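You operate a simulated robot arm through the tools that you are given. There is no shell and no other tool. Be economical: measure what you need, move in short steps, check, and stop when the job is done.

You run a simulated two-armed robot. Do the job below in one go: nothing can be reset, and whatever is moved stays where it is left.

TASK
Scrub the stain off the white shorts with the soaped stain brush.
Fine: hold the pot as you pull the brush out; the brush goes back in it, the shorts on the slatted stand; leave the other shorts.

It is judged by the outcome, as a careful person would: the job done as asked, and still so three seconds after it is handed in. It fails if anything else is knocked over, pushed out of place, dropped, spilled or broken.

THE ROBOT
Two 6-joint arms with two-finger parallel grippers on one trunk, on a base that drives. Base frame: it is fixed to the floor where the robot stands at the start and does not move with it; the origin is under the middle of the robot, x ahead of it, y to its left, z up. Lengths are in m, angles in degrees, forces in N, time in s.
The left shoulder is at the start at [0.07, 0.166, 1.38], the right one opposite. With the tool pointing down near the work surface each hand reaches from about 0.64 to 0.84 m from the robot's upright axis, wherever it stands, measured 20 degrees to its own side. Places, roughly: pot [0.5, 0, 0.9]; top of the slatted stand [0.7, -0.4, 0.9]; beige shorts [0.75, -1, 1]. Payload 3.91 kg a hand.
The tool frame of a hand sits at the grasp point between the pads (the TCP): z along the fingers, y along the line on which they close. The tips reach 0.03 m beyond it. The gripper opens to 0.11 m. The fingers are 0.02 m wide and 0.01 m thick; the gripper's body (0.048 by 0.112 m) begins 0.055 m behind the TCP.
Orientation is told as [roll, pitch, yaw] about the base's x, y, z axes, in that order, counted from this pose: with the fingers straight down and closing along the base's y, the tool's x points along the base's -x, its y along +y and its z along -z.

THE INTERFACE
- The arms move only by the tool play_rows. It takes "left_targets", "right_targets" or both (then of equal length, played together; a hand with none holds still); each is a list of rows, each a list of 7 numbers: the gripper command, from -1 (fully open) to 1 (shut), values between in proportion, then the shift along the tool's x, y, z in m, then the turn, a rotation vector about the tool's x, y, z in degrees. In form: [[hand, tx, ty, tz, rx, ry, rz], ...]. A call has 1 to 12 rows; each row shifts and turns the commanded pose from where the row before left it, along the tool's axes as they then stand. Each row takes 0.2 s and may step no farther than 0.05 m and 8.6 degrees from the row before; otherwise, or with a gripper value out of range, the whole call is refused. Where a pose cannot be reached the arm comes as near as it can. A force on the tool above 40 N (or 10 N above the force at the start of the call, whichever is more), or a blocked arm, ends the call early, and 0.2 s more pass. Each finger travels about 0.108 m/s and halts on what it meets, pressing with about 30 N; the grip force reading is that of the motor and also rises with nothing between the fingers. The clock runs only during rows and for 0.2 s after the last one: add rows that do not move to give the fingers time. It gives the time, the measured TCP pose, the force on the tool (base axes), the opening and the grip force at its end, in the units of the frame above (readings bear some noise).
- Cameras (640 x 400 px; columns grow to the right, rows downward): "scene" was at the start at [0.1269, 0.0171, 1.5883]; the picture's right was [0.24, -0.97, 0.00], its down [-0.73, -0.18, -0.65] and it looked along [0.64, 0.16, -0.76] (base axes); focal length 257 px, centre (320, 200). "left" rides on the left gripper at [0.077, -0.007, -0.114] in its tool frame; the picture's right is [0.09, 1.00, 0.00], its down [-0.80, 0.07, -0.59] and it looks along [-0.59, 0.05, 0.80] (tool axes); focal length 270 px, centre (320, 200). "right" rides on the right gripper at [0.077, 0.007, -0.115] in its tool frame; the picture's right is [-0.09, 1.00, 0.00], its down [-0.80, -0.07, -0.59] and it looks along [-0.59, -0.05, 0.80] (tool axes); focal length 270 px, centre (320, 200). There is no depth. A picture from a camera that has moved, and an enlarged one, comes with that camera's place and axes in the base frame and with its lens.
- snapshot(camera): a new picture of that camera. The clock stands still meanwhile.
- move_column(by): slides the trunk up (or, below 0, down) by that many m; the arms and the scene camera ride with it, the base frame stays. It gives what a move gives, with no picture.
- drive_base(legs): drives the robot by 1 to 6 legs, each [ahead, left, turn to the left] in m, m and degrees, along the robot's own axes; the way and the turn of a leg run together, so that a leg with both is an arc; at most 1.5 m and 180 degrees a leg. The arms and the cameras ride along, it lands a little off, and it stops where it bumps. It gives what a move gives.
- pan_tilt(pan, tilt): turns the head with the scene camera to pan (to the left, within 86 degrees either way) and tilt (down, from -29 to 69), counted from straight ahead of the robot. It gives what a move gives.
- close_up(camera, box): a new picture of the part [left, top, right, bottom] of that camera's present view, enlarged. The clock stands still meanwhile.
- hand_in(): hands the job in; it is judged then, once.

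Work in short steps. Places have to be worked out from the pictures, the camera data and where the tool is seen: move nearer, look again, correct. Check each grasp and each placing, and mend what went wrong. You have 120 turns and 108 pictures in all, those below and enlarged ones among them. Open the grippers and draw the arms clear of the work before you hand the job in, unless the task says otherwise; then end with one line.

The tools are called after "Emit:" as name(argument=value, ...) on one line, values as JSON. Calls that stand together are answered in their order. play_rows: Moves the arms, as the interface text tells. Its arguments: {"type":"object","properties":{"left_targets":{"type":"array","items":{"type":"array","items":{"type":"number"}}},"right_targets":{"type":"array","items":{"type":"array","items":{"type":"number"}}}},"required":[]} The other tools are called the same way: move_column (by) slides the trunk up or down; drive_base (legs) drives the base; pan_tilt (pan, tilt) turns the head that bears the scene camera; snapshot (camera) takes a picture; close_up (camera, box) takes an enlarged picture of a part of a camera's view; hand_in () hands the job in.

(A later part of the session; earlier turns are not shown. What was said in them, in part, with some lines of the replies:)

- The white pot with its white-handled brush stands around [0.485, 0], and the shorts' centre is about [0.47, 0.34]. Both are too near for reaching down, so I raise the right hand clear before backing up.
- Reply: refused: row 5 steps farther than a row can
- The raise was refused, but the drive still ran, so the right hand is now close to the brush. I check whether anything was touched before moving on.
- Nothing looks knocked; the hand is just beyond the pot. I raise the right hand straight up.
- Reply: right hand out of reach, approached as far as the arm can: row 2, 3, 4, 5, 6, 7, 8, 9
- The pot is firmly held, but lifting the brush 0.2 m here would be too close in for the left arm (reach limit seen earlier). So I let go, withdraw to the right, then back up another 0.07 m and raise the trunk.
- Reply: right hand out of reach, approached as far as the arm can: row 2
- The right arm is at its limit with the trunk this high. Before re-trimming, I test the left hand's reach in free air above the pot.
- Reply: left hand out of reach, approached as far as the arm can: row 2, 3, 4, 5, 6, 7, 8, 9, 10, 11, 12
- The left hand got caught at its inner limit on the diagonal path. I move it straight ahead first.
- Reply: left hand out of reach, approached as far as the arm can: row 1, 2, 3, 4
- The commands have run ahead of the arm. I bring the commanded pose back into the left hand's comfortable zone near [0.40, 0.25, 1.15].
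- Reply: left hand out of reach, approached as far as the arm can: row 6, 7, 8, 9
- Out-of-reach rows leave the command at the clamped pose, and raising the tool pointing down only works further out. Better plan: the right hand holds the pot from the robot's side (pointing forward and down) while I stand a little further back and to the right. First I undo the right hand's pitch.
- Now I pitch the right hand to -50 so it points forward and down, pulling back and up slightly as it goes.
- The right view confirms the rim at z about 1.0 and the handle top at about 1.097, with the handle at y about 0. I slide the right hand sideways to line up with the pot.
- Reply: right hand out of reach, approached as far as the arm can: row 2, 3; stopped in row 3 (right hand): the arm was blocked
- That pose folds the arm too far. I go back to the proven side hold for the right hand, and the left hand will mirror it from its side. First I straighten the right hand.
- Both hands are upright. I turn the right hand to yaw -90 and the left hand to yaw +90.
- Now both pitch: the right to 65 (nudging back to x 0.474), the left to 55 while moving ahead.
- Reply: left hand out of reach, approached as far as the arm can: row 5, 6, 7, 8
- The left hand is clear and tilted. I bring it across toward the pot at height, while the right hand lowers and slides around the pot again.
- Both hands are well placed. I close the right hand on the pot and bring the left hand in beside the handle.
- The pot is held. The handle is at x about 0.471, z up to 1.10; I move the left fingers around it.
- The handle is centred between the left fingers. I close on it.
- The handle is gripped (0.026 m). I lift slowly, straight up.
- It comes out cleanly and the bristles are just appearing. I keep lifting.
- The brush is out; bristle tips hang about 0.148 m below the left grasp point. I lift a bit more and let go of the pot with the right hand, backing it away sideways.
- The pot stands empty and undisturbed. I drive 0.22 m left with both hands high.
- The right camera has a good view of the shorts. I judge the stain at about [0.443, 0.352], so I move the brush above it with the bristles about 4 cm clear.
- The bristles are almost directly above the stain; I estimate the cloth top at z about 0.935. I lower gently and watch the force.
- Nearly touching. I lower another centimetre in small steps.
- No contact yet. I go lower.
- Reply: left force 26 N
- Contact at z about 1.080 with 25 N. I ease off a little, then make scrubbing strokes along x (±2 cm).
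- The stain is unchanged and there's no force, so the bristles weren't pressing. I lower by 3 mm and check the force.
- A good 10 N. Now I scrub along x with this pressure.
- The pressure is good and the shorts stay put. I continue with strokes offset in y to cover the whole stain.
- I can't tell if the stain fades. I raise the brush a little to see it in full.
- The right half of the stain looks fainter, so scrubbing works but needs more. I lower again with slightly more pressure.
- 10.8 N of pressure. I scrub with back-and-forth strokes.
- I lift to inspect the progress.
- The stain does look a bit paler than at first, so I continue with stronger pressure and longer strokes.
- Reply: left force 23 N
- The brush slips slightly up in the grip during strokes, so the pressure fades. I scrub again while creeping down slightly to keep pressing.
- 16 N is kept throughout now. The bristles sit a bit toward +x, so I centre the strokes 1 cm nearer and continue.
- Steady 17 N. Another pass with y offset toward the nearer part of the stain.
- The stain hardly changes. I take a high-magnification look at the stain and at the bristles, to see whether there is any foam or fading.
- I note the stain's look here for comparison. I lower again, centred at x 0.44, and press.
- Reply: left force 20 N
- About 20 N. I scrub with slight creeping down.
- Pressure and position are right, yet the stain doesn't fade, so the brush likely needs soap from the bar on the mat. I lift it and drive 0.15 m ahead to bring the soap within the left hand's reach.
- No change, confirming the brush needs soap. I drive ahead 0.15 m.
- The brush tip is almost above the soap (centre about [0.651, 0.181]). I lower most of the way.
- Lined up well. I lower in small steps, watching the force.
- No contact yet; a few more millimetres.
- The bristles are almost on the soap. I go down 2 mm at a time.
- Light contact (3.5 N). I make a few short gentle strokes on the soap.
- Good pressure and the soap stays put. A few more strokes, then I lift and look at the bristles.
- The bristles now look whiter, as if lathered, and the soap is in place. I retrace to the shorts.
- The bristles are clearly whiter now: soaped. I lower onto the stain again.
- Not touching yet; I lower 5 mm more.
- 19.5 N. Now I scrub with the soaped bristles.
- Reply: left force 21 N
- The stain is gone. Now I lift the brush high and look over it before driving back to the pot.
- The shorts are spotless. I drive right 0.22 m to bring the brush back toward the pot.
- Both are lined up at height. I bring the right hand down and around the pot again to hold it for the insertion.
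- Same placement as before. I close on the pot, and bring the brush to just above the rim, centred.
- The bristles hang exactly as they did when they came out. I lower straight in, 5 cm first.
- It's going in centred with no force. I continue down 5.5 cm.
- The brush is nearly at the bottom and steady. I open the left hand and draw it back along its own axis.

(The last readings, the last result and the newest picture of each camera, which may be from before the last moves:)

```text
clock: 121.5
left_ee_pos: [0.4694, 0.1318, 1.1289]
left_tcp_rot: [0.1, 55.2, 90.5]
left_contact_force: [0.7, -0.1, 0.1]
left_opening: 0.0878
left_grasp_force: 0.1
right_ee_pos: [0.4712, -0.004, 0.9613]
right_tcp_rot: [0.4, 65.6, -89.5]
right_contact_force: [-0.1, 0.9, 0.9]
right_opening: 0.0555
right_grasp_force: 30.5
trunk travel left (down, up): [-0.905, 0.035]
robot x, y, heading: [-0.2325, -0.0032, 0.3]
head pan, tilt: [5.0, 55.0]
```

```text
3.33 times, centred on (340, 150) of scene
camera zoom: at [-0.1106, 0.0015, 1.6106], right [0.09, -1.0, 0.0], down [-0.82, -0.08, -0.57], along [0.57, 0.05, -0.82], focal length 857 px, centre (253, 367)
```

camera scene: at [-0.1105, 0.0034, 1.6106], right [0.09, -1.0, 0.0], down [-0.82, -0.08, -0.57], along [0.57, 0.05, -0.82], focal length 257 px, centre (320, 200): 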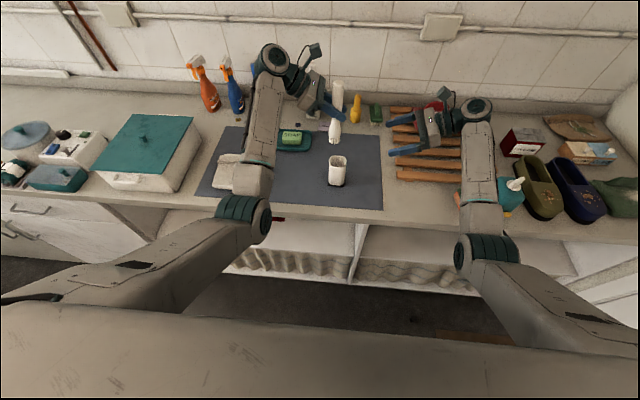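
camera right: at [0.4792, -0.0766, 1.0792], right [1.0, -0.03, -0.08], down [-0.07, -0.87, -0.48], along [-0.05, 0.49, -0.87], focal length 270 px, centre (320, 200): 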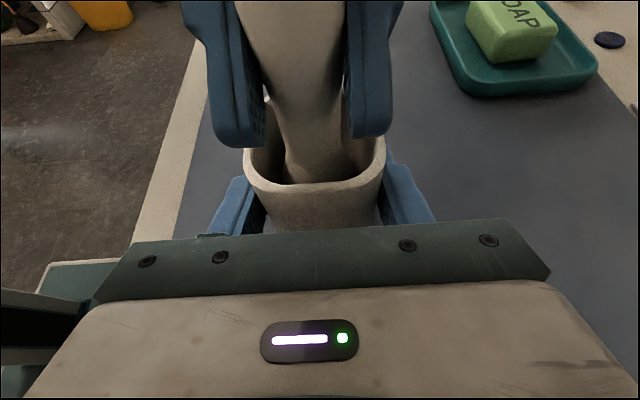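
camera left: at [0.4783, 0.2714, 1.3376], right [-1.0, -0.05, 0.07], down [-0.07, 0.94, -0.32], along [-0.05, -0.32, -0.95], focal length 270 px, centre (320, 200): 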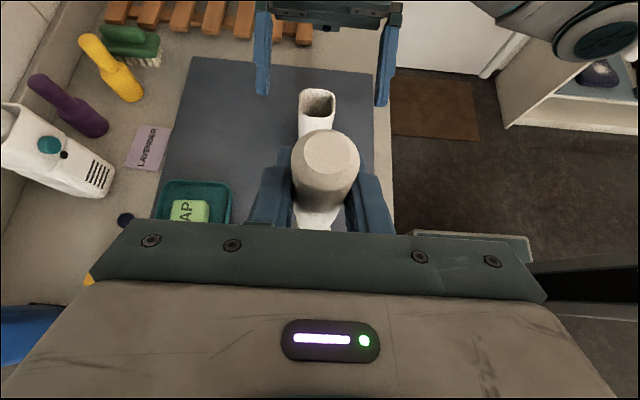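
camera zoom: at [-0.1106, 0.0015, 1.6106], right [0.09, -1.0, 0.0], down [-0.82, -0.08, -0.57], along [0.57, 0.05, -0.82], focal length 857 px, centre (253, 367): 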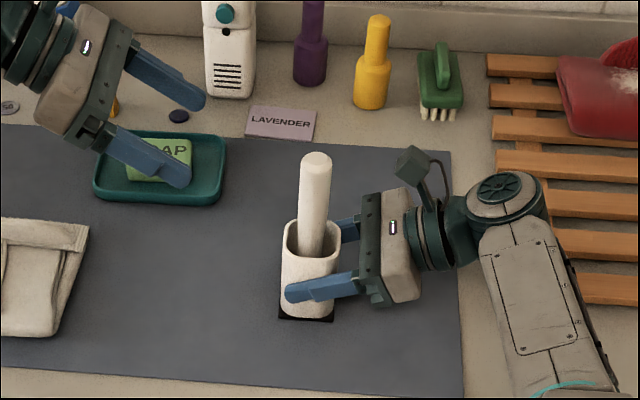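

The brush stands back in its pot. I let go of the pot, withdraw and raise the right hand, so its camera can inspect the shorts.

Emit:
play_rows(right_targets=[[-0.2, 0, 0, 0, 0, 0, 0], [-1, 0, 0, 0, 0, 0, 0], [-1, 0, 0, 0, 0, 0, 0], [-1, -0.0162, 0, -0.0355, 0, 0, 0], [-1, -0.0162, 0, -0.0355, 0, 0, 0], [-1, -0.0162, 0, -0.0355, 0, 0, 0], [-1, -0.0162, 0, -0.0355, 0, 0, 0], [-1, 0.0364, 0, -0.0166, 0, 0, 0], [-1, 0.0364, 0, -0.0166, 0, 0, 0], [-1, 0.0364, 0, -0.0166, 0, 0, 0], [-1, 0.0364, 0, -0.0166, 0, 0, 0]])

Emit:
drive_base(legs=[[0, 0.3, 0]])

Emit:
close_up(camera="right", box=[230, 0, 450, 160])

Emit:
snapshot(camera="scene")

```text
clock: 123.9
left_ee_pos: [0.469, 0.132, 1.1287]
left_tcp_rot: [0.0, 55.2, 90.3]
left_contact_force: [-0.8, -0.5, 1.0]
left_opening: 0.088
left_grasp_force: 0.0
right_ee_pos: [0.4754, -0.1594, 1.1194]
right_tcp_rot: [0.4, 65.4, -89.5]
right_contact_force: [-0.6, 0.1, -0.1]
right_opening: 0.1101
right_grasp_force: 0.1
trunk travel left (down, up): [-0.905, 0.035]
robot x, y, heading: [-0.231, 0.0004, 0.3]
head pan, tilt: [5.0, 55.0]
```

```text
clock: 125.9
left_ee_pos: [0.4679, 0.4329, 1.128]
left_tcp_rot: [0.1, 55.2, 90.3]
left_contact_force: [0.1, 0.4, 0.0]
left_opening: 0.0882
left_grasp_force: 0.0
right_ee_pos: [0.4731, 0.1424, 1.1176]
right_tcp_rot: [0.4, 65.6, -89.5]
right_contact_force: [-0.6, -0.2, 0.0]
right_opening: 0.11
right_grasp_force: 0.1
trunk travel left (down, up): [-0.905, 0.035]
robot x, y, heading: [-0.234, 0.2978, 0.2]
head pan, tilt: [5.0, 55.0]
```

```text
2.50 times, centred on (340, 80) of right
camera zoom: at [0.4804, 0.0686, 1.2356], right [1.0, -0.03, -0.08], down [-0.07, -0.87, -0.48], along [-0.05, 0.49, -0.87], focal length 676 px, centre (270, 500)
```

zoom: 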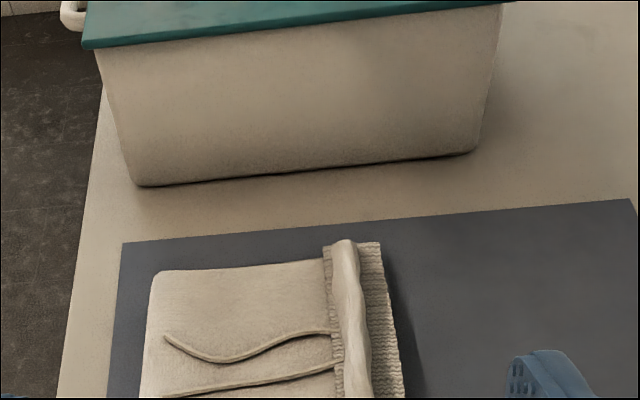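

```text
27 pictures are left
camera scene: at [-0.1127, 0.3027, 1.6106], right [0.09, -1.0, 0.0], down [-0.82, -0.08, -0.57], along [0.57, 0.06, -0.82], focal length 257 px, centre (320, 200)
```

scene: 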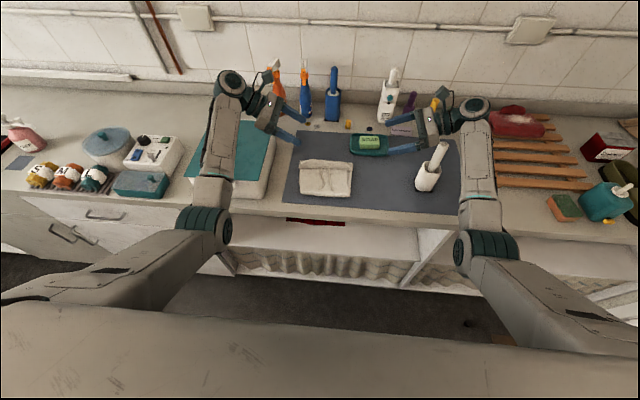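

A standing pleat runs along the waistband at x about 0.518, y 0.25–0.415, which is a good thing to pinch. I lower the right hand, turn it to point straight down (closing along x), and raise the left hand out of the way.

Emit:
play_rows(right_targets=[[-1, -0.037, 0, 0.017, 0, 0, 0], [-1, -0.037, 0, 0.017, 0, 0, 0], [-1, 0, 0, 0, 0, -8.2, 0], [-1, 0, 0, 0, 0, -8.2, 0], [-1, 0, 0, 0, 0, -8.2, 0], [-1, 0, 0, 0, 0, -8.2, 0], [-1, 0, 0, 0, 0, -8.2, 0], [-1, 0, 0, 0, 0, -8.2, 0], [-1, 0, 0, 0, 0, -8.2, 0], [-1, 0, 0, 0, 0, -8.1, 0]], left_targets=[[-0.6, 0.03, 0, -0.021, 0, 0, 0], [-0.6, 0.03, 0, -0.021, 0, 0, 0], [-0.6, 0, 0, 0, 0, 0, 0], [-0.6, 0, 0, 0, 0, 0, 0], [-0.6, 0, 0, 0, 0, 0, 0], [-0.6, 0, 0, 0, 0, 0, 0], [-0.6, 0, 0, 0, 0, 0, 0], [-0.6, 0, 0, 0, 0, 0, 0], [-0.6, 0, 0, 0, 0, 0, 0], [-0.6, 0, 0, 0, 0, 0, 0]])

```text
clock: 126.5
left_ee_pos: [0.4611, 0.4375, 1.1846]
left_tcp_rot: [-0.1, 55.2, 90.1]
left_contact_force: [-0.2, -0.3, 0.8]
left_opening: 0.088
left_grasp_force: 0.0
right_ee_pos: [0.4753, 0.1445, 1.0744]
right_tcp_rot: [4.4, 65.7, -85.8]
right_contact_force: [-0.2, 1.3, 14.5]
right_opening: 0.1099
right_grasp_force: 0.0
trunk travel left (down, up): [-0.905, 0.035]
robot x, y, heading: [-0.2351, 0.2993, 0.5]
head pan, tilt: [5.0, 55.0]
stopped in row 2 (right hand): the force on the tool passed its limit (the readings are from after the stop); the commanded pose is now the measured one
```

The right wrist touched something below it, likely the brush handle behind it. I raise it straight back up and check the pot.

Emit:
play_rows(right_targets=[[-1, 0.037, 0, -0.017, 0, 0, 0], [-1, 0.02, 0, -0.009, 0, 0, 0], [-1, 0, 0, 0, 0, 0, 0]])

Emit:
close_up(camera="scene", box=[340, 90, 520, 220])

```text
clock: 127.3
left_ee_pos: [0.4674, 0.4352, 1.1817]
left_tcp_rot: [0.2, 55.2, 90.5]
left_contact_force: [-0.6, -0.2, -0.8]
left_opening: 0.0879
left_grasp_force: 0.1
right_ee_pos: [0.4757, 0.1436, 1.1337]
right_tcp_rot: [3.2, 65.5, -87.0]
right_contact_force: [0.5, -0.5, 0.0]
right_opening: 0.1098
right_grasp_force: 0.2
trunk travel left (down, up): [-0.905, 0.035]
robot x, y, heading: [-0.2346, 0.296, 0.4]
head pan, tilt: [5.0, 55.0]
```

```text
3.08 times, centred on (430, 155) of scene
camera zoom: at [-0.1114, 0.3052, 1.6105], right [0.09, -1.0, 0.0], down [-0.82, -0.08, -0.57], along [0.57, 0.05, -0.82], focal length 792 px, centre (-18, 338)
```

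zoom: 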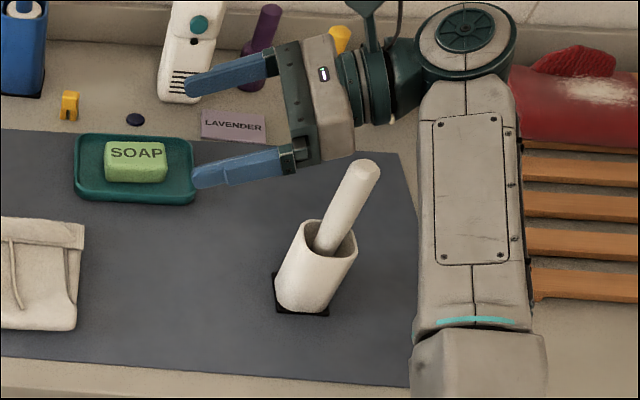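

The pot and brush still stand fine. I drive 0.15 m further left, so the right wrist clears the brush handle.

Emit:
drive_base(legs=[[0, 0.15, 0]])

Emit:
play_rows(right_targets=[[-1, -0.02, 0, 0.009, 0, -8.2, 0], [-1, -0.02, 0, 0.009, 0, -8.2, 0], [-1, -0.02, 0, 0.0, 0, -8.2, 0], [-1, 0, 0, 0, 0, -8.2, 0], [-1, 0, 0, 0, 0, -8.2, 0], [-1, 0, 0, 0, 0, -8.2, 0], [-1, 0, 0, 0, 0, -8.2, 0], [-1, 0, 0, 0, 0, -8.1, 0], [-1, 0, 0, 0, 0, 0, 0]])

Emit:
snapshot(camera="right")

```text
clock: 128.6
left_ee_pos: [0.4659, 0.5822, 1.1823]
left_tcp_rot: [0.0, 55.1, 90.3]
left_contact_force: [0.4, -0.6, -0.6]
left_opening: 0.0879
left_grasp_force: 0.1
right_ee_pos: [0.4756, 0.2911, 1.1329]
right_tcp_rot: [3.2, 65.7, -87.0]
right_contact_force: [-0.5, -0.1, -0.5]
right_opening: 0.1098
right_grasp_force: 0.1
trunk travel left (down, up): [-0.905, 0.035]
robot x, y, heading: [-0.2344, 0.4496, 0.4]
head pan, tilt: [5.0, 55.0]
```

```text
clock: 130.6
left_ee_pos: [0.4657, 0.5835, 1.1827]
left_tcp_rot: [0.1, 55.2, 90.2]
left_contact_force: [0.2, -0.2, -0.1]
left_opening: 0.088
left_grasp_force: 0.1
right_ee_pos: [0.4761, 0.2776, 1.0756]
right_tcp_rot: [1.5, 0.1, -89.7]
right_contact_force: [-0.2, -0.4, -0.6]
right_opening: 0.1099
right_grasp_force: 0.1
trunk travel left (down, up): [-0.905, 0.035]
robot x, y, heading: [-0.2356, 0.4478, 0.4]
head pan, tilt: [5.0, 55.0]
```

```text
25 pictures are left
camera right: at [0.4802, 0.3533, 1.1898], right [1.0, -0.09, 0.02], down [-0.08, -0.8, 0.59], along [-0.03, -0.59, -0.81], focal length 270 px, centre (320, 200)
```

right: 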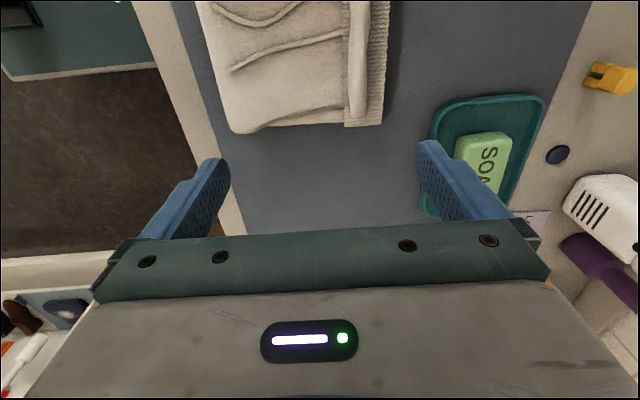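

The ridge is at x about 0.514, ending near y 0.26. I move the right hand above its middle with a narrower opening.

Emit:
play_rows(right_targets=[[-0.6, 0.019, 0.0128, 0.025, 0, 0, 0], [-0.3, 0.019, 0.0128, 0.025, 0, 0, 0], [-0.3, 0.019, 0.0128, 0.025, 0, 0, 0], [-0.3, 0, 0, 0, 0, 0, 0]])

Emit:
snapshot(camera="right")

Emit:
snapshot(camera="left")

```text
clock: 131.6
left_ee_pos: [0.4647, 0.5851, 1.1832]
left_tcp_rot: [0.1, 55.1, 90.3]
left_contact_force: [-0.2, 0.1, 0.0]
left_opening: 0.0879
left_grasp_force: 0.1
right_ee_pos: [0.5156, 0.3347, 1.0016]
right_tcp_rot: [1.5, 0.1, -89.9]
right_contact_force: [0.8, 0.5, -0.1]
right_opening: 0.0713
right_grasp_force: 0.0
trunk travel left (down, up): [-0.905, 0.035]
robot x, y, heading: [-0.2334, 0.4487, 0.5]
head pan, tilt: [5.0, 55.0]
```

```text
24 pictures are left
camera right: at [0.5199, 0.4118, 1.1168], right [1.0, -0.09, 0.02], down [-0.08, -0.8, 0.59], along [-0.03, -0.59, -0.81], focal length 270 px, centre (320, 200)
```

right: 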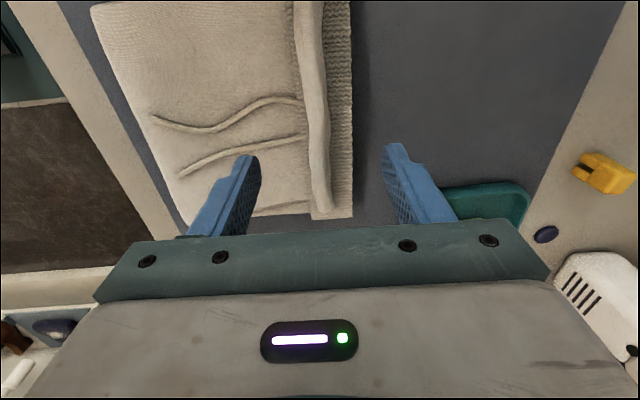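

```text
23 pictures are left
camera left: at [0.4719, 0.6348, 1.3097], right [-1.0, -0.05, 0.07], down [-0.07, 0.94, -0.32], along [-0.05, -0.32, -0.95], focal length 270 px, centre (320, 200)
```

left: 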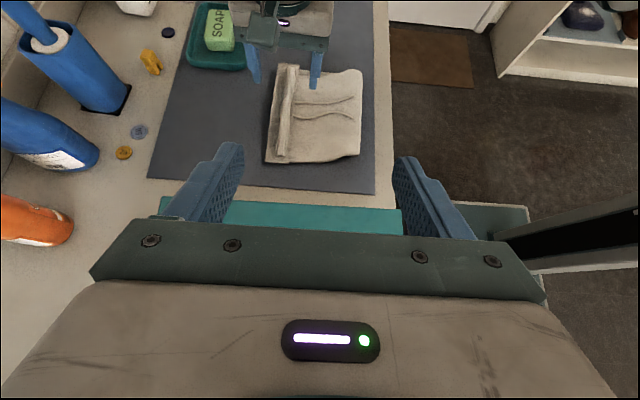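

The fingers straddle the ridge centrally. I narrow the opening to 4.5 cm and lower 2.5 cm.

Emit:
play_rows(right_targets=[[0.18, 0, 0, 0.005, 0, 0, 0], [0.18, 0, 0, 0.01, 0, 0, 0], [0.18, 0, 0, 0.01, 0, 0, 0], [0.18, 0, 0, 0, 0, 0, 0]])

Emit:
close_up(camera="right", box=[200, 60, 440, 240])

```text
clock: 132.6
left_ee_pos: [0.4656, 0.5848, 1.1835]
left_tcp_rot: [0.1, 55.1, 90.3]
left_contact_force: [0.3, 0.2, 0.2]
left_opening: 0.0883
left_grasp_force: 0.2
right_ee_pos: [0.5171, 0.3347, 0.9764]
right_tcp_rot: [1.3, 0.1, -89.9]
right_contact_force: [-0.3, 0.8, 0.6]
right_opening: 0.0451
right_grasp_force: 0.1
trunk travel left (down, up): [-0.905, 0.035]
robot x, y, heading: [-0.2331, 0.451, 0.5]
head pan, tilt: [5.0, 55.0]
```

```text
2.22 times, centred on (320, 150) of right
camera zoom: at [0.5213, 0.4114, 1.091], right [1.0, -0.09, 0.02], down [-0.08, -0.8, 0.59], along [-0.03, -0.59, -0.81], focal length 601 px, centre (320, 311)
```

zoom: 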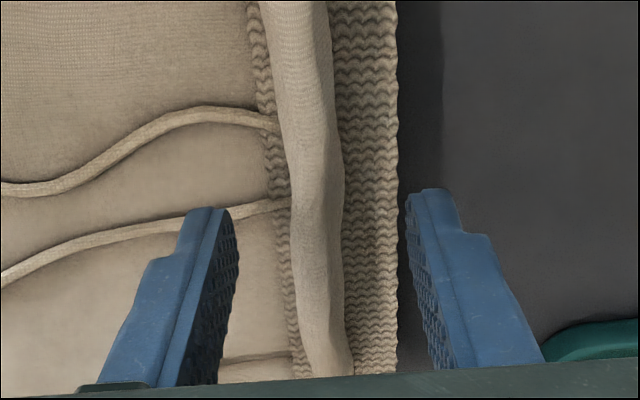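

Well centred. I lower 1.2 cm more and check the force.

Emit:
play_rows(right_targets=[[0.18, 0, 0, 0.006, 0, 0, 0], [0.18, 0, 0, 0.006, 0, 0, 0], [0.18, 0, 0, 0, 0, 0, 0]])

Emit:
close_up(camera="right", box=[200, 60, 440, 240])

```text
clock: 133.4
left_ee_pos: [0.4664, 0.5845, 1.1815]
left_tcp_rot: [0.1, 55.2, 90.3]
left_contact_force: [0.2, -1.1, -0.8]
left_opening: 0.0879
left_grasp_force: 0.1
right_ee_pos: [0.5172, 0.335, 0.9651]
right_tcp_rot: [1.4, 0.1, -89.9]
right_contact_force: [0.5, 0.1, 0.0]
right_opening: 0.0452
right_grasp_force: 0.0
trunk travel left (down, up): [-0.905, 0.035]
robot x, y, heading: [-0.2357, 0.4507, 0.4]
head pan, tilt: [5.0, 55.0]
```

```text
2.22 times, centred on (320, 150) of right
camera zoom: at [0.522, 0.4112, 1.0791], right [1.0, -0.09, 0.02], down [-0.08, -0.8, 0.59], along [-0.03, -0.59, -0.81], focal length 601 px, centre (320, 311)
```

zoom: 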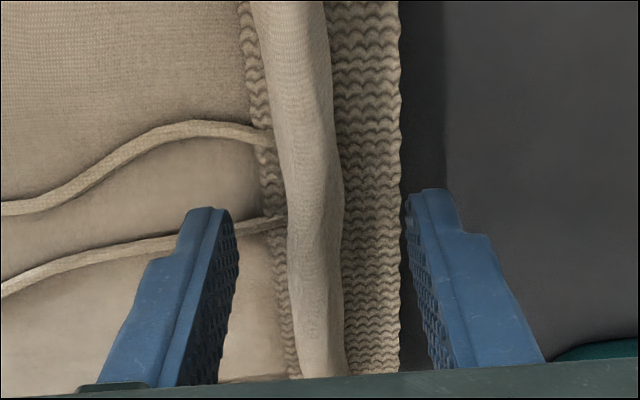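

No contact yet. I lower 5 mm more, then close on the ridge.

Emit:
play_rows(right_targets=[[0.18, 0, 0, 0.003, 0, 0, 0], [0.18, 0, 0, 0.003, 0, 0, 0], [0.18, 0, 0, 0, 0, 0, 0]])

```text
clock: 134.2
left_ee_pos: [0.4615, 0.5855, 1.1837]
left_tcp_rot: [-0.2, 55.2, 90.2]
left_contact_force: [0.4, 0.1, 0.1]
left_opening: 0.088
left_grasp_force: 0.2
right_ee_pos: [0.5168, 0.3358, 0.9636]
right_tcp_rot: [1.8, 0.1, -89.8]
right_contact_force: [3.7, 0.3, 21.7]
right_opening: 0.0434
right_grasp_force: 0.1
trunk travel left (down, up): [-0.905, 0.035]
robot x, y, heading: [-0.2363, 0.4485, 0.4]
head pan, tilt: [5.0, 55.0]
```

The tips touch the cloth (21 N). I ease up 4 mm and close.

Emit:
play_rows(right_targets=[[0.18, 0, 0, -0.004, 0, 0, 0], [0.5, 0, 0, 0, 0, 0, 0], [0.8, 0, 0, 0, 0, 0, 0], [1, 0, 0, 0, 0, 0, 0], [1, 0, 0, 0, 0, 0, 0], [1, 0, 0, 0, 0, 0, 0]])

Emit:
close_up(camera="right", box=[200, 60, 440, 240])

```text
clock: 135.6
left_ee_pos: [0.4636, 0.5839, 1.1823]
left_tcp_rot: [0.1, 55.2, 90.2]
left_contact_force: [0.9, -0.3, 1.2]
left_opening: 0.0878
left_grasp_force: 0.0
right_ee_pos: [0.5154, 0.334, 0.9635]
right_tcp_rot: [1.3, 0.0, -89.9]
right_contact_force: [0.0, 0.4, 5.6]
right_opening: 0.0103
right_grasp_force: 30.1
trunk travel left (down, up): [-0.905, 0.035]
robot x, y, heading: [-0.2397, 0.4471, 0.2]
head pan, tilt: [5.0, 55.0]
```

```text
2.22 times, centred on (320, 150) of right
camera zoom: at [0.5204, 0.4108, 1.0775], right [1.0, -0.09, 0.02], down [-0.08, -0.8, 0.59], along [-0.03, -0.59, -0.81], focal length 601 px, centre (320, 311)
```

zoom: 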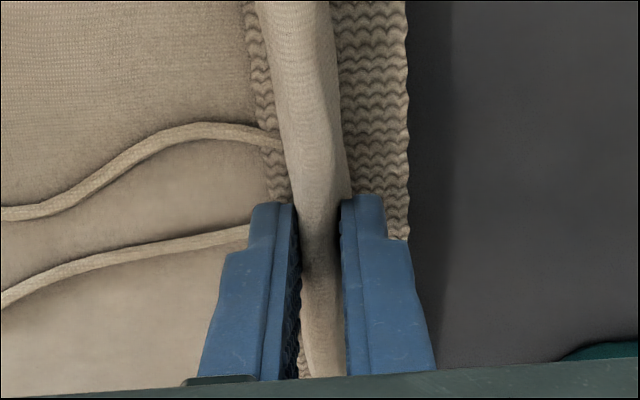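

The ridge is firmly pinched (0.010 m). I lift slowly.

Emit:
play_rows(right_targets=[[1, 0, 0, -0.01, 0, 0, 0], [1, 0, 0, -0.015, 0, 0, 0], [1, 0, 0, -0.02, 0, 0, 0], [1, 0, 0, -0.025, 0, 0, 0], [1, 0, 0, 0, 0, 0, 0]])

Emit:
close_up(camera="scene", box=[290, 80, 470, 230])

```text
clock: 136.8
left_ee_pos: [0.4648, 0.5842, 1.1833]
left_tcp_rot: [0.1, 55.2, 90.3]
left_contact_force: [0.4, 0.5, 0.0]
left_opening: 0.0881
left_grasp_force: 0.1
right_ee_pos: [0.5156, 0.3351, 1.0332]
right_tcp_rot: [1.4, 0.1, -89.8]
right_contact_force: [0.1, -0.5, -0.3]
right_opening: 0.0001
right_grasp_force: 29.6
trunk travel left (down, up): [-0.905, 0.035]
robot x, y, heading: [-0.2362, 0.4449, 0.2]
head pan, tilt: [5.0, 55.0]
```

```text
2.67 times, centred on (380, 155) of scene
camera zoom: at [-0.1134, 0.4547, 1.6106], right [0.09, -1.0, 0.0], down [-0.82, -0.08, -0.57], along [0.57, 0.05, -0.82], focal length 686 px, centre (160, 320)
```

zoom: 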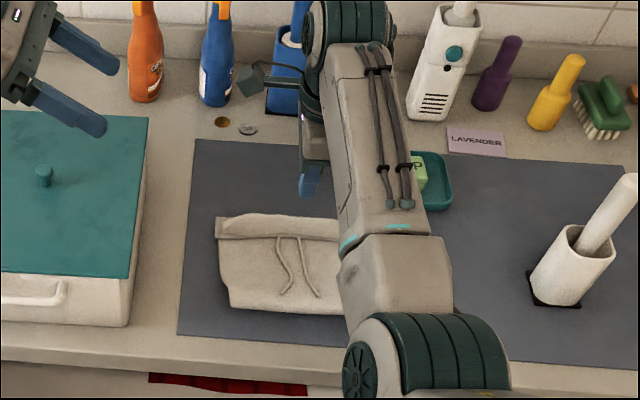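

It slipped off, since the pinch was too shallow. I reopen to just 2.6 cm so both tips can go down into the grooves beside the ridge, and descend again.

Emit:
play_rows(right_targets=[[0.53, 0, 0, 0.02, 0, 0, 0], [0.53, 0, 0, 0.025, 0, 0, 0], [0.53, 0, 0, 0.016, 0, 0, 0], [0.53, 0, 0, 0.006, 0, 0, 0], [0.53, 0, 0, 0, 0, 0, 0]])

Emit:
close_up(camera="right", box=[200, 60, 440, 240])

```text
clock: 137.8
left_ee_pos: [0.4617, 0.5861, 1.1849]
left_tcp_rot: [-0.3, 55.2, 90.0]
left_contact_force: [0.1, -1.3, -0.8]
left_opening: 0.0879
left_grasp_force: 0.1
right_ee_pos: [0.5224, 0.3334, 0.9852]
right_tcp_rot: [3.2, 0.3, -90.0]
right_contact_force: [-8.0, -2.0, 37.0]
right_opening: 0.0226
right_grasp_force: 0.1
trunk travel left (down, up): [-0.905, 0.035]
robot x, y, heading: [-0.2337, 0.45, 0.3]
head pan, tilt: [5.0, 55.0]
stopped in row 4 (right hand): the force on the tool passed its limit (the readings are from after the stop); the commanded pose is now the measured one
```

```text
2.22 times, centred on (320, 150) of right
camera zoom: at [0.5227, 0.4101, 1.0992], right [0.99, -0.09, 0.05], down [-0.1, -0.8, 0.59], along [-0.01, -0.59, -0.81], focal length 601 px, centre (320, 311)
```

zoom: 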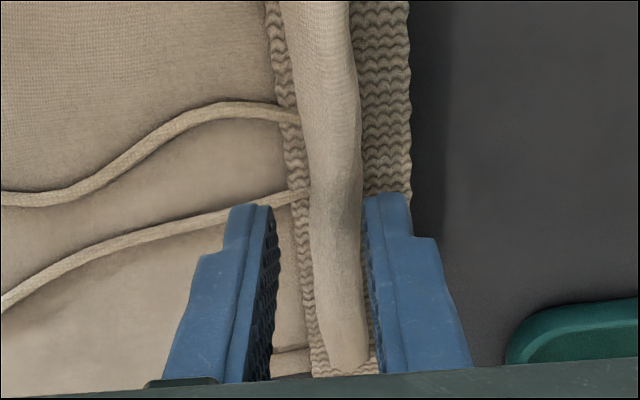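

The right fingertip landed on the ridge top (so the ridge is 2 cm tall). I raise, open to 3.5 cm and look again for centring.

Emit:
play_rows(right_targets=[[0.53, 0, 0, -0.012, 0, 0, 0], [0.36, 0, 0, 0, 0, 0, 0], [0.36, 0, 0, 0, 0, 0, 0]])

Emit:
close_up(camera="right", box=[200, 60, 440, 240])

```text
clock: 138.6
left_ee_pos: [0.466, 0.5843, 1.1822]
left_tcp_rot: [0.0, 55.2, 90.2]
left_contact_force: [0.8, 1.1, 0.4]
left_opening: 0.088
left_grasp_force: 0.1
right_ee_pos: [0.5208, 0.3326, 0.9848]
right_tcp_rot: [2.2, 0.1, -89.9]
right_contact_force: [0.1, -0.3, -0.3]
right_opening: 0.0352
right_grasp_force: 0.0
trunk travel left (down, up): [-0.905, 0.035]
robot x, y, heading: [-0.2369, 0.4509, 0.5]
head pan, tilt: [5.0, 55.0]
```

```text
2.22 times, centred on (320, 150) of right
camera zoom: at [0.5236, 0.4091, 1.1002], right [1.0, -0.09, 0.04], down [-0.09, -0.8, 0.59], along [-0.02, -0.59, -0.81], focal length 601 px, centre (320, 311)
```

zoom: 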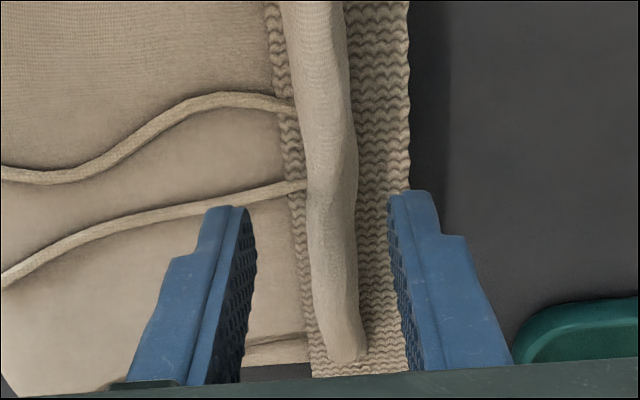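

The ridge is 3 mm further +x. I shift, narrow to 3 cm and descend into the grooves with light pressure, then close.

Emit:
play_rows(right_targets=[[0.45, 0, 0.0033, 0, 0, 0, 0], [0.45, 0, 0, 0.01, 0, 0, 0], [0.45, 0, 0, 0.008, 0, 0, 0], [0.45, 0, 0, 0.003, 0, 0, 0], [0.45, 0, 0, 0.002, 0, 0, 0], [0.45, 0, 0, 0, 0, 0, 0]])

```text
clock: 140.0
left_ee_pos: [0.4655, 0.5831, 1.1825]
left_tcp_rot: [0.2, 55.2, 90.3]
left_contact_force: [0.5, 0.3, 0.4]
left_opening: 0.0879
left_grasp_force: 0.1
right_ee_pos: [0.5255, 0.3337, 0.9637]
right_tcp_rot: [2.3, 0.2, -89.9]
right_contact_force: [-0.3, 0.4, -0.7]
right_opening: 0.0301
right_grasp_force: 0.1
trunk travel left (down, up): [-0.905, 0.035]
robot x, y, heading: [-0.2364, 0.4489, 0.3]
head pan, tilt: [5.0, 55.0]
```

No contact at this depth now, so I go deeper.

Emit:
play_rows(right_targets=[[0.45, 0, 0, 0.003, 0, 0, 0], [0.45, 0, 0, 0.003, 0, 0, 0], [0.45, 0, 0, 0, 0, 0, 0]])

```text
clock: 140.8
left_ee_pos: [0.461, 0.585, 1.1853]
left_tcp_rot: [-0.3, 55.1, 90.1]
left_contact_force: [-0.6, 0.2, 0.3]
left_opening: 0.0882
left_grasp_force: 0.1
right_ee_pos: [0.5248, 0.3336, 0.9627]
right_tcp_rot: [2.8, 0.1, -89.9]
right_contact_force: [3.6, -5.0, 29.2]
right_opening: 0.028
right_grasp_force: 0.0
trunk travel left (down, up): [-0.905, 0.035]
robot x, y, heading: [-0.2375, 0.4494, 0.6]
head pan, tilt: [5.0, 55.0]
```

At the groove bottom with 29 N. I ease 2 mm, close, and then lift only 1 cm very slowly.

Emit:
play_rows(right_targets=[[0.45, 0, 0, -0.002, 0, 0, 0], [1, 0, 0, 0, 0, 0, 0], [1, 0, 0, 0, 0, 0, 0], [1, 0, 0, 0, 0, 0, 0], [1, 0, 0, -0.003, 0, 0, 0], [1, 0, 0, -0.003, 0, 0, 0], [1, 0, 0, -0.003, 0, 0, 0], [1, 0, 0, -0.003, 0, 0, 0], [1, 0, 0, -0.003, 0, 0, 0], [1, 0, 0, 0, 0, 0, 0]])

Emit:
close_up(camera="right", box=[120, 0, 440, 240])

```text
clock: 143.0
left_ee_pos: [0.4652, 0.5845, 1.1818]
left_tcp_rot: [0.1, 55.2, 90.4]
left_contact_force: [-0.5, 1.2, 0.0]
left_opening: 0.0884
left_grasp_force: 0.0
right_ee_pos: [0.5231, 0.3341, 0.9745]
right_tcp_rot: [2.3, 0.1, -90.0]
right_contact_force: [0.4, -0.6, -1.3]
right_opening: 0.0103
right_grasp_force: 29.9
trunk travel left (down, up): [-0.905, 0.035]
robot x, y, heading: [-0.2372, 0.446, 0.1]
head pan, tilt: [5.0, 55.0]
```

```text
1.67 times, centred on (280, 120) of right
camera zoom: at [0.527, 0.4101, 1.0897], right [1.0, -0.09, 0.04], down [-0.09, -0.8, 0.59], along [-0.02, -0.59, -0.81], focal length 450 px, centre (387, 333)
```

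zoom: 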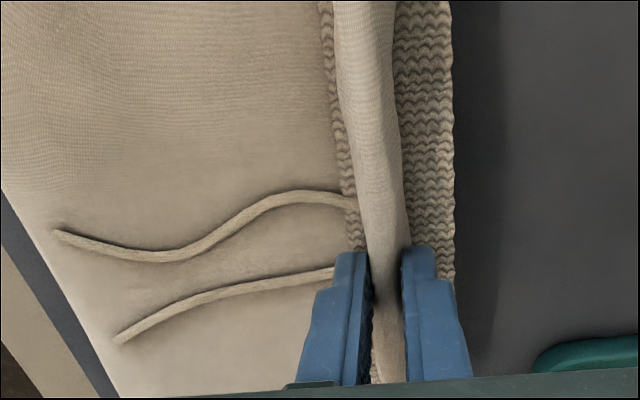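

Still held after 1 cm. I continue slowly another 4 cm.

Emit:
play_rows(right_targets=[[1, 0, 0, -0.004, 0, 0, 0], [1, 0, 0, -0.004, 0, 0, 0], [1, 0, 0, -0.004, 0, 0, 0], [1, 0, 0, -0.004, 0, 0, 0], [1, 0, 0, -0.004, 0, 0, 0], [1, 0, 0, -0.004, 0, 0, 0], [1, 0, 0, -0.004, 0, 0, 0], [1, 0, 0, -0.004, 0, 0, 0], [1, 0, 0, -0.004, 0, 0, 0], [1, 0, 0, 0, 0, 0, 0]])

Emit:
close_up(camera="scene", box=[290, 80, 470, 230])

```text
clock: 145.2
left_ee_pos: [0.4656, 0.5844, 1.1822]
left_tcp_rot: [0.1, 55.2, 90.4]
left_contact_force: [-0.5, 0.0, -0.7]
left_opening: 0.088
left_grasp_force: 0.0
right_ee_pos: [0.5235, 0.3343, 1.011]
right_tcp_rot: [2.3, 0.2, -89.8]
right_contact_force: [-0.2, 0.8, -1.1]
right_opening: 0.0102
right_grasp_force: 29.5
trunk travel left (down, up): [-0.905, 0.035]
robot x, y, heading: [-0.2355, 0.452, 0.1]
head pan, tilt: [5.0, 55.0]
```

```text
2.67 times, centred on (380, 155) of scene
camera zoom: at [-0.1131, 0.4546, 1.6106], right [0.09, -1.0, 0.0], down [-0.82, -0.08, -0.57], along [0.57, 0.05, -0.82], focal length 686 px, centre (160, 320)
```

zoom: 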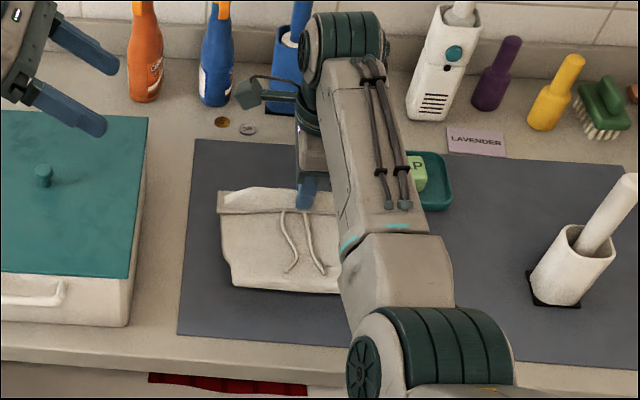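

The shorts hang level and secure. To avoid passing over the brush, I'll lift a bit more, back away from the counter, drive right, then come forward at the stand.

Emit:
play_rows(right_targets=[[1, 0, 0, -0.005, 0, 0, 0], [1, 0, 0, -0.007, 0, 0, 0], [1, 0, 0, -0.007, 0, 0, 0], [1, 0, 0, -0.007, 0, 0, 0], [1, 0, 0, -0.007, 0, 0, 0], [1, 0, 0, -0.007, 0, 0, 0], [1, 0, 0, -0.007, 0, 0, 0], [1, 0, 0, -0.007, 0, 0, 0], [1, 0, 0, -0.005, 0, 0, 0], [1, 0, 0, 0, 0, 0, 0]])

Emit:
drive_base(legs=[[-0.15, 0, 0], [-0.15, 0, 0]])

Emit:
snapshot(camera="scene")

```text
clock: 147.4
left_ee_pos: [0.4649, 0.5842, 1.1812]
left_tcp_rot: [0.1, 55.2, 90.2]
left_contact_force: [0.1, -0.3, -0.8]
left_opening: 0.0878
left_grasp_force: 0.1
right_ee_pos: [0.5226, 0.3343, 1.0703]
right_tcp_rot: [2.3, 0.1, -89.8]
right_contact_force: [0.0, -0.2, -1.0]
right_opening: 0.0104
right_grasp_force: 30.2
trunk travel left (down, up): [-0.905, 0.035]
robot x, y, heading: [-0.2378, 0.452, 0.3]
head pan, tilt: [5.0, 55.0]
```

```text
clock: 149.7
left_ee_pos: [0.1658, 0.5833, 1.1806]
left_tcp_rot: [0.3, 55.2, 90.6]
left_contact_force: [0.2, -1.1, -0.4]
left_opening: 0.0879
left_grasp_force: 0.0
right_ee_pos: [0.2228, 0.333, 1.0682]
right_tcp_rot: [2.2, 0.1, -89.9]
right_contact_force: [0.9, 0.1, -1.5]
right_opening: 0.0104
right_grasp_force: 30.3
trunk travel left (down, up): [-0.905, 0.035]
robot x, y, heading: [-0.5403, 0.4479, 0.4]
head pan, tilt: [5.0, 55.0]
```

```text
14 pictures are left
camera scene: at [-0.4112, 0.4528, 1.6103], right [0.09, -1.0, 0.0], down [-0.82, -0.08, -0.57], along [0.57, 0.05, -0.82], focal length 257 px, centre (320, 200)
```

scene: 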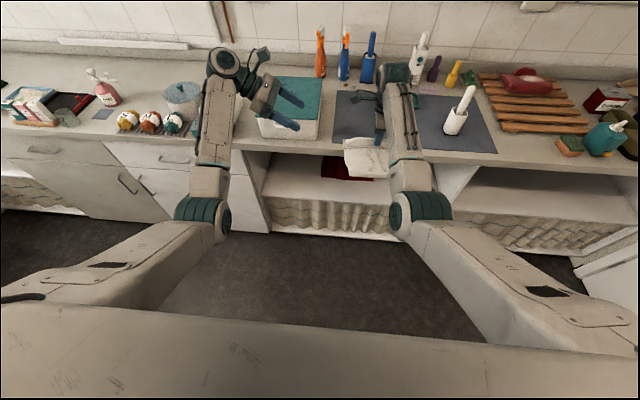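

The shorts are held firmly in front of the counter. I drive right 0.73 m, and look before going forward.

Emit:
drive_base(legs=[[0, -0.365, 0], [0, -0.365, 0]])

Emit:
pan_tilt(pan=-12, tilt=48)

Emit:
snapshot(camera="scene")

```text
clock: 154.0
left_ee_pos: [0.171, -0.1332, 1.1819]
left_tcp_rot: [0.1, 55.3, 90.3]
left_contact_force: [0.8, -0.1, 0.4]
left_opening: 0.0879
left_grasp_force: 0.1
right_ee_pos: [0.226, -0.3858, 1.0697]
right_tcp_rot: [2.3, 0.1, -90.0]
right_contact_force: [0.5, -0.1, -0.5]
right_opening: 0.0103
right_grasp_force: 29.8
trunk travel left (down, up): [-0.905, 0.035]
robot x, y, heading: [-0.5295, -0.2727, 0.2]
head pan, tilt: [5.0, 55.0]
```

```text
clock: 154.8
left_ee_pos: [0.1707, -0.1349, 1.1817]
left_tcp_rot: [0.1, 55.3, 90.3]
left_contact_force: [-0.4, -0.2, 0.3]
left_opening: 0.0877
left_grasp_force: 0.2
right_ee_pos: [0.2257, -0.3875, 1.0696]
right_tcp_rot: [2.3, 0.3, -89.8]
right_contact_force: [0.5, -0.5, -1.2]
right_opening: 0.0102
right_grasp_force: 29.9
trunk travel left (down, up): [-0.905, 0.035]
robot x, y, heading: [-0.5333, -0.268, 0.4]
head pan, tilt: [-12.0, 48.0]
```

```text
13 pictures are left
camera scene: at [-0.4029, -0.2891, 1.6198], right [-0.2, -0.98, 0.0], down [-0.73, 0.15, -0.67], along [0.65, -0.13, -0.74], focal length 257 px, centre (320, 200)
```

scene: 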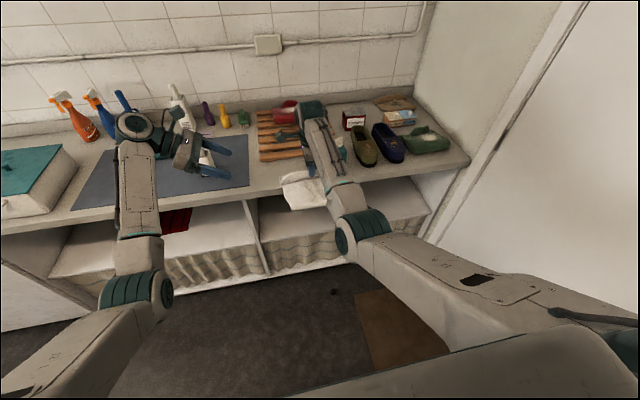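

Shorts level and path clear. I drive forward 0.43 m over the stand.

Emit:
drive_base(legs=[[0.25, 0, 0], [0.18, 0, 0]])

Emit:
pan_tilt(pan=-12, tilt=58)

Emit:
snapshot(camera="scene")

Emit:
snapshot(camera="right")

```text
clock: 157.7
left_ee_pos: [0.5981, -0.135, 1.1841]
left_tcp_rot: [-0.3, 55.2, 89.9]
left_contact_force: [-0.5, -0.1, 0.1]
left_opening: 0.0878
left_grasp_force: 0.0
right_ee_pos: [0.6527, -0.3863, 1.0741]
right_tcp_rot: [2.6, 0.3, -90.0]
right_contact_force: [-0.4, 0.0, -0.6]
right_opening: 0.0103
right_grasp_force: 30.2
trunk travel left (down, up): [-0.905, 0.035]
robot x, y, heading: [-0.1001, -0.2696, 0.0]
head pan, tilt: [-12.0, 48.0]
```

```text
clock: 158.4
left_ee_pos: [0.6004, -0.1338, 1.1819]
left_tcp_rot: [-0.1, 55.2, 90.2]
left_contact_force: [-0.8, 0.3, -0.2]
left_opening: 0.088
left_grasp_force: 0.1
right_ee_pos: [0.6565, -0.386, 1.0705]
right_tcp_rot: [2.3, 0.2, -90.0]
right_contact_force: [-0.3, 0.0, -0.9]
right_opening: 0.0104
right_grasp_force: 30.0
trunk travel left (down, up): [-0.905, 0.035]
robot x, y, heading: [-0.0993, -0.2672, 0.2]
head pan, tilt: [-12.0, 58.0]
```

```text
12 pictures are left
camera scene: at [0.0171, -0.2845, 1.607], right [-0.2, -0.98, 0.0], down [-0.83, 0.17, -0.53], along [0.52, -0.11, -0.85], focal length 257 px, centre (320, 200)
```

scene: 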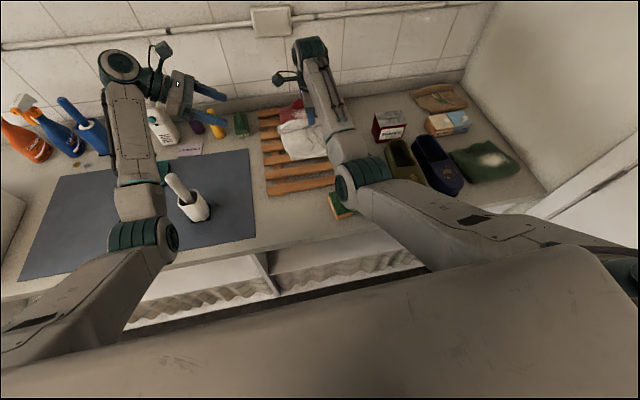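

```text
11 pictures are left
camera right: at [0.6591, -0.3102, 1.1851], right [1.0, -0.09, 0.04], down [-0.1, -0.8, 0.59], along [-0.02, -0.59, -0.81], focal length 270 px, centre (320, 200)
```

right: 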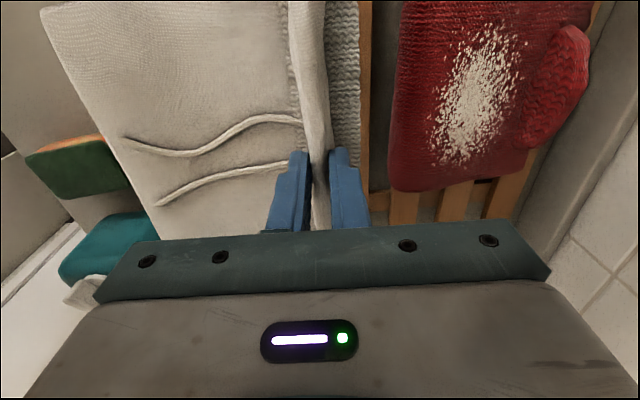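

The shorts are over the stand's free front part, about 4 cm clear of the red pair. I lower 5 cm.

Emit:
play_rows(right_targets=[[1, 0, 0, 0.008, 0, 0, 0], [1, 0, 0, 0.01, 0, 0, 0], [1, 0, 0, 0.01, 0, 0, 0], [1, 0, 0, 0.01, 0, 0, 0], [1, 0, 0, 0.01, 0, 0, 0], [1, 0, 0, 0, 0, 0, 0]])

Emit:
close_up(camera="scene", box=[230, 80, 390, 220])

```text
clock: 159.8
left_ee_pos: [0.603, -0.1358, 1.1815]
left_tcp_rot: [0.1, 55.2, 90.2]
left_contact_force: [-0.5, 0.5, 0.0]
left_opening: 0.0881
left_grasp_force: 0.1
right_ee_pos: [0.6582, -0.3857, 1.0223]
right_tcp_rot: [2.3, 0.2, -90.1]
right_contact_force: [0.1, 0.2, -1.1]
right_opening: 0.0102
right_grasp_force: 30.0
trunk travel left (down, up): [-0.905, 0.035]
robot x, y, heading: [-0.1012, -0.2667, -0.0]
head pan, tilt: [-12.0, 58.0]
```

```text
2.86 times, centred on (310, 150) of scene
camera zoom: at [0.0182, -0.2844, 1.6069], right [-0.2, -0.98, 0.0], down [-0.83, 0.17, -0.53], along [0.52, -0.11, -0.85], focal length 735 px, centre (349, 343)
```

zoom: 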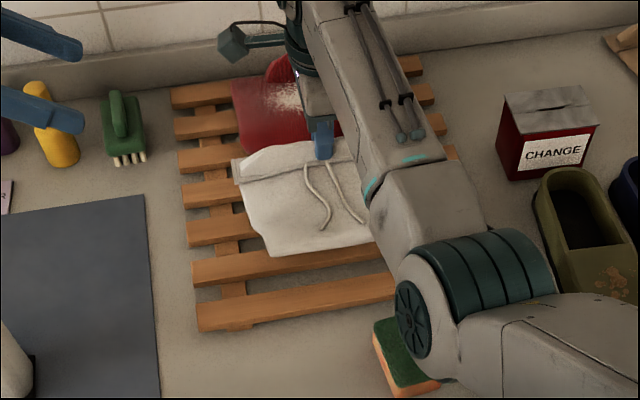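

Nicely placed over the slats. I lower further in small steps.

Emit:
play_rows(right_targets=[[1, 0, 0, 0.008, 0, 0, 0], [1, 0, 0, 0.008, 0, 0, 0], [1, 0, 0, 0.005, 0, 0, 0], [1, 0, 0, 0.005, 0, 0, 0], [1, 0, 0, 0, 0, 0, 0]])

```text
clock: 161.0
left_ee_pos: [0.601, -0.1348, 1.1827]
left_tcp_rot: [0.1, 55.2, 90.2]
left_contact_force: [-0.7, -0.2, 1.1]
left_opening: 0.0883
left_grasp_force: 0.1
right_ee_pos: [0.6598, -0.3848, 0.9963]
right_tcp_rot: [2.3, 0.3, -90.2]
right_contact_force: [0.0, 0.1, -0.2]
right_opening: 0.0103
right_grasp_force: 29.9
trunk travel left (down, up): [-0.905, 0.035]
robot x, y, heading: [-0.1018, -0.2701, -0.0]
head pan, tilt: [-12.0, 58.0]
```

Emit:
play_rows(right_targets=[[1, 0, 0, 0.004, 0, 0, 0], [1, 0, 0, 0.004, 0, 0, 0], [1, 0, 0, 0.003, 0, 0, 0], [1, 0, 0, 0, 0, 0, 0]])

Emit:
close_up(camera="right", box=[0, 0, 400, 250])

```text
clock: 162.0
left_ee_pos: [0.6006, -0.1349, 1.1816]
left_tcp_rot: [0.0, 55.3, 90.1]
left_contact_force: [-0.1, 0.4, -0.5]
left_opening: 0.0883
left_grasp_force: 0.1
right_ee_pos: [0.661, -0.3863, 0.9847]
right_tcp_rot: [2.3, 0.2, -90.0]
right_contact_force: [0.2, 0.1, 3.6]
right_opening: 0.0103
right_grasp_force: 29.6
trunk travel left (down, up): [-0.905, 0.035]
robot x, y, heading: [-0.0995, -0.2699, 0.4]
head pan, tilt: [-12.0, 58.0]
```

```text
1.60 times, centred on (200, 125) of right
camera zoom: at [0.6633, -0.3096, 1.1001], right [1.0, -0.09, 0.04], down [-0.1, -0.8, 0.59], along [-0.02, -0.59, -0.81], focal length 432 px, centre (512, 320)
```

zoom: 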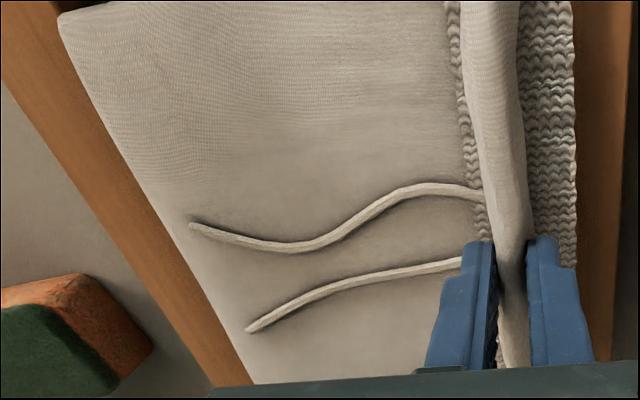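

Contact with the slats (3.6 N). I settle 1 mm more, open, and lift straight off.

Emit:
play_rows(right_targets=[[1, 0, 0, 0.001, 0, 0, 0], [0.7, 0, 0, 0, 0, 0, 0], [0.45, 0, 0, 0, 0, 0, 0], [0.45, 0, 0, 0, 0, 0, 0], [0.45, 0, 0, -0.01, 0, 0, 0], [0.45, 0, 0, -0.02, 0, 0, 0], [0.45, 0, 0, -0.03, 0, 0, 0], [0.45, 0, 0, -0.04, 0, 0, 0], [-0.5, 0, 0, 0, 0, 0, 0], [-1, 0, 0, 0, 0, 0, 0]])

Emit:
snapshot(camera="right")

Emit:
close_up(camera="scene", box=[150, 60, 390, 220])

```text
clock: 164.2
left_ee_pos: [0.6014, -0.1357, 1.182]
left_tcp_rot: [0.2, 55.1, 90.2]
left_contact_force: [-0.2, -0.4, 0.8]
left_opening: 0.0878
left_grasp_force: 0.0
right_ee_pos: [0.6547, -0.3856, 1.0837]
right_tcp_rot: [2.3, 0.1, -90.1]
right_contact_force: [0.1, -0.1, 0.8]
right_opening: 0.1101
right_grasp_force: 0.1
trunk travel left (down, up): [-0.905, 0.035]
robot x, y, heading: [-0.1026, -0.2681, 0.2]
head pan, tilt: [-12.0, 58.0]
```

```text
8 pictures are left
camera right: at [0.6578, -0.3092, 1.1992], right [1.0, -0.09, 0.04], down [-0.1, -0.8, 0.59], along [-0.02, -0.59, -0.81], focal length 270 px, centre (320, 200)
```

right: 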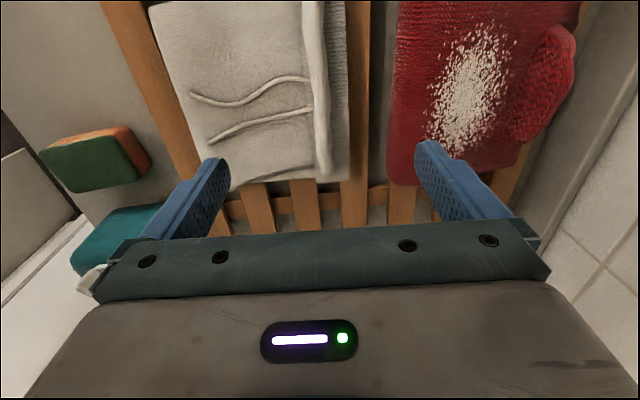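

```text
2.50 times, centred on (270, 140) of scene
camera zoom: at [0.0182, -0.2846, 1.6069], right [-0.2, -0.98, 0.0], down [-0.83, 0.17, -0.53], along [0.52, -0.11, -0.85], focal length 643 px, centre (445, 350)
```

zoom: 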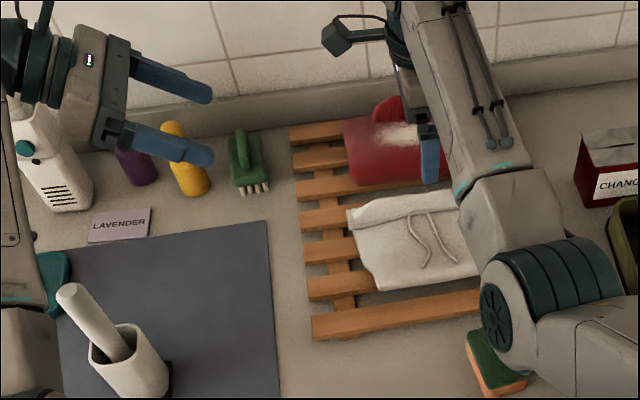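

The clean shorts lie flat on the slats, clear of the red pair. I back the robot away with both hands high and open, then do a final check.

Emit:
drive_base(legs=[[-0.25, 0, 0], [-0.2, 0, 0]])

Emit:
play_rows(left_targets=[[-1, 0, 0, 0, 0, 0, 0], [-1, 0, 0, 0, 0, 0, 0]])

Emit:
pan_tilt(pan=5, tilt=42)

Emit:
snapshot(camera="scene")

```text
clock: 167.2
left_ee_pos: [0.151, -0.1359, 1.1783]
left_tcp_rot: [0.5, 55.2, 90.5]
left_contact_force: [-0.2, -0.9, 0.1]
left_opening: 0.0881
left_grasp_force: 0.1
right_ee_pos: [0.2047, -0.3858, 1.0822]
right_tcp_rot: [2.1, 0.2, -90.0]
right_contact_force: [-0.4, 0.8, -0.3]
right_opening: 0.1101
right_grasp_force: 0.1
trunk travel left (down, up): [-0.905, 0.035]
robot x, y, heading: [-0.556, -0.2701, 0.2]
head pan, tilt: [-12.0, 58.0]
```

```text
clock: 167.8
left_ee_pos: [0.1494, -0.1372, 1.1803]
left_tcp_rot: [0.2, 55.3, 90.4]
left_contact_force: [-0.8, 0.8, -0.3]
left_opening: 0.1098
left_grasp_force: 0.1
right_ee_pos: [0.2045, -0.3853, 1.0828]
right_tcp_rot: [2.1, 0.1, -89.9]
right_contact_force: [0.0, -0.3, -0.2]
right_opening: 0.1099
right_grasp_force: 0.1
trunk travel left (down, up): [-0.905, 0.035]
robot x, y, heading: [-0.5533, -0.2695, 0.0]
head pan, tilt: [-12.0, 58.0]
```

```text
clock: 168.6
left_ee_pos: [0.1465, -0.1351, 1.1822]
left_tcp_rot: [0.0, 55.2, 90.2]
left_contact_force: [0.2, -0.5, -0.5]
left_opening: 0.1098
left_grasp_force: 0.0
right_ee_pos: [0.2013, -0.3858, 1.0862]
right_tcp_rot: [2.4, 0.2, -90.0]
right_contact_force: [0.5, 0.1, 0.1]
right_opening: 0.11
right_grasp_force: 0.1
trunk travel left (down, up): [-0.905, 0.035]
robot x, y, heading: [-0.5565, -0.2699, 0.1]
head pan, tilt: [5.0, 42.0]
```

```text
6 pictures are left
camera scene: at [-0.4203, -0.264, 1.6283], right [0.09, -1.0, 0.0], down [-0.67, -0.06, -0.74], along [0.74, 0.07, -0.67], focal length 257 px, centre (320, 200)
```

scene: 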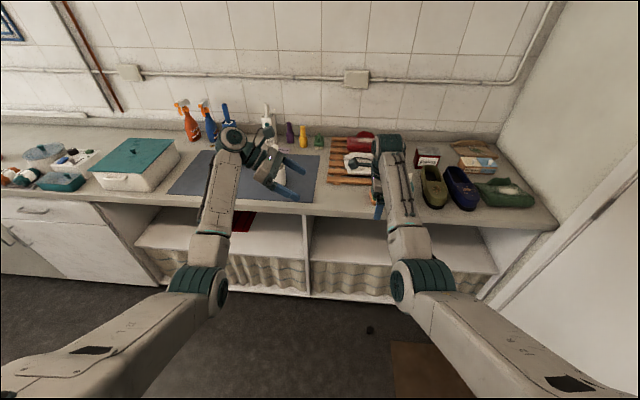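

Both hands are open and clear, the pot and brush stand upright, the clean shorts lie on the stand, and nothing else looks disturbed. I hand in.

Emit:
hand_in()

```text
The job is handed in.
```

The stain is scrubbed off the white shorts and they lie flat on the slatted stand. The brush is back upright in its pot, and the other shorts were left alone. Along the way I rubbed the brush on the soap bar, because the stain did not fade until I did, and my right wrist once bumped what was probably the brush handle, but the pot stayed upright.
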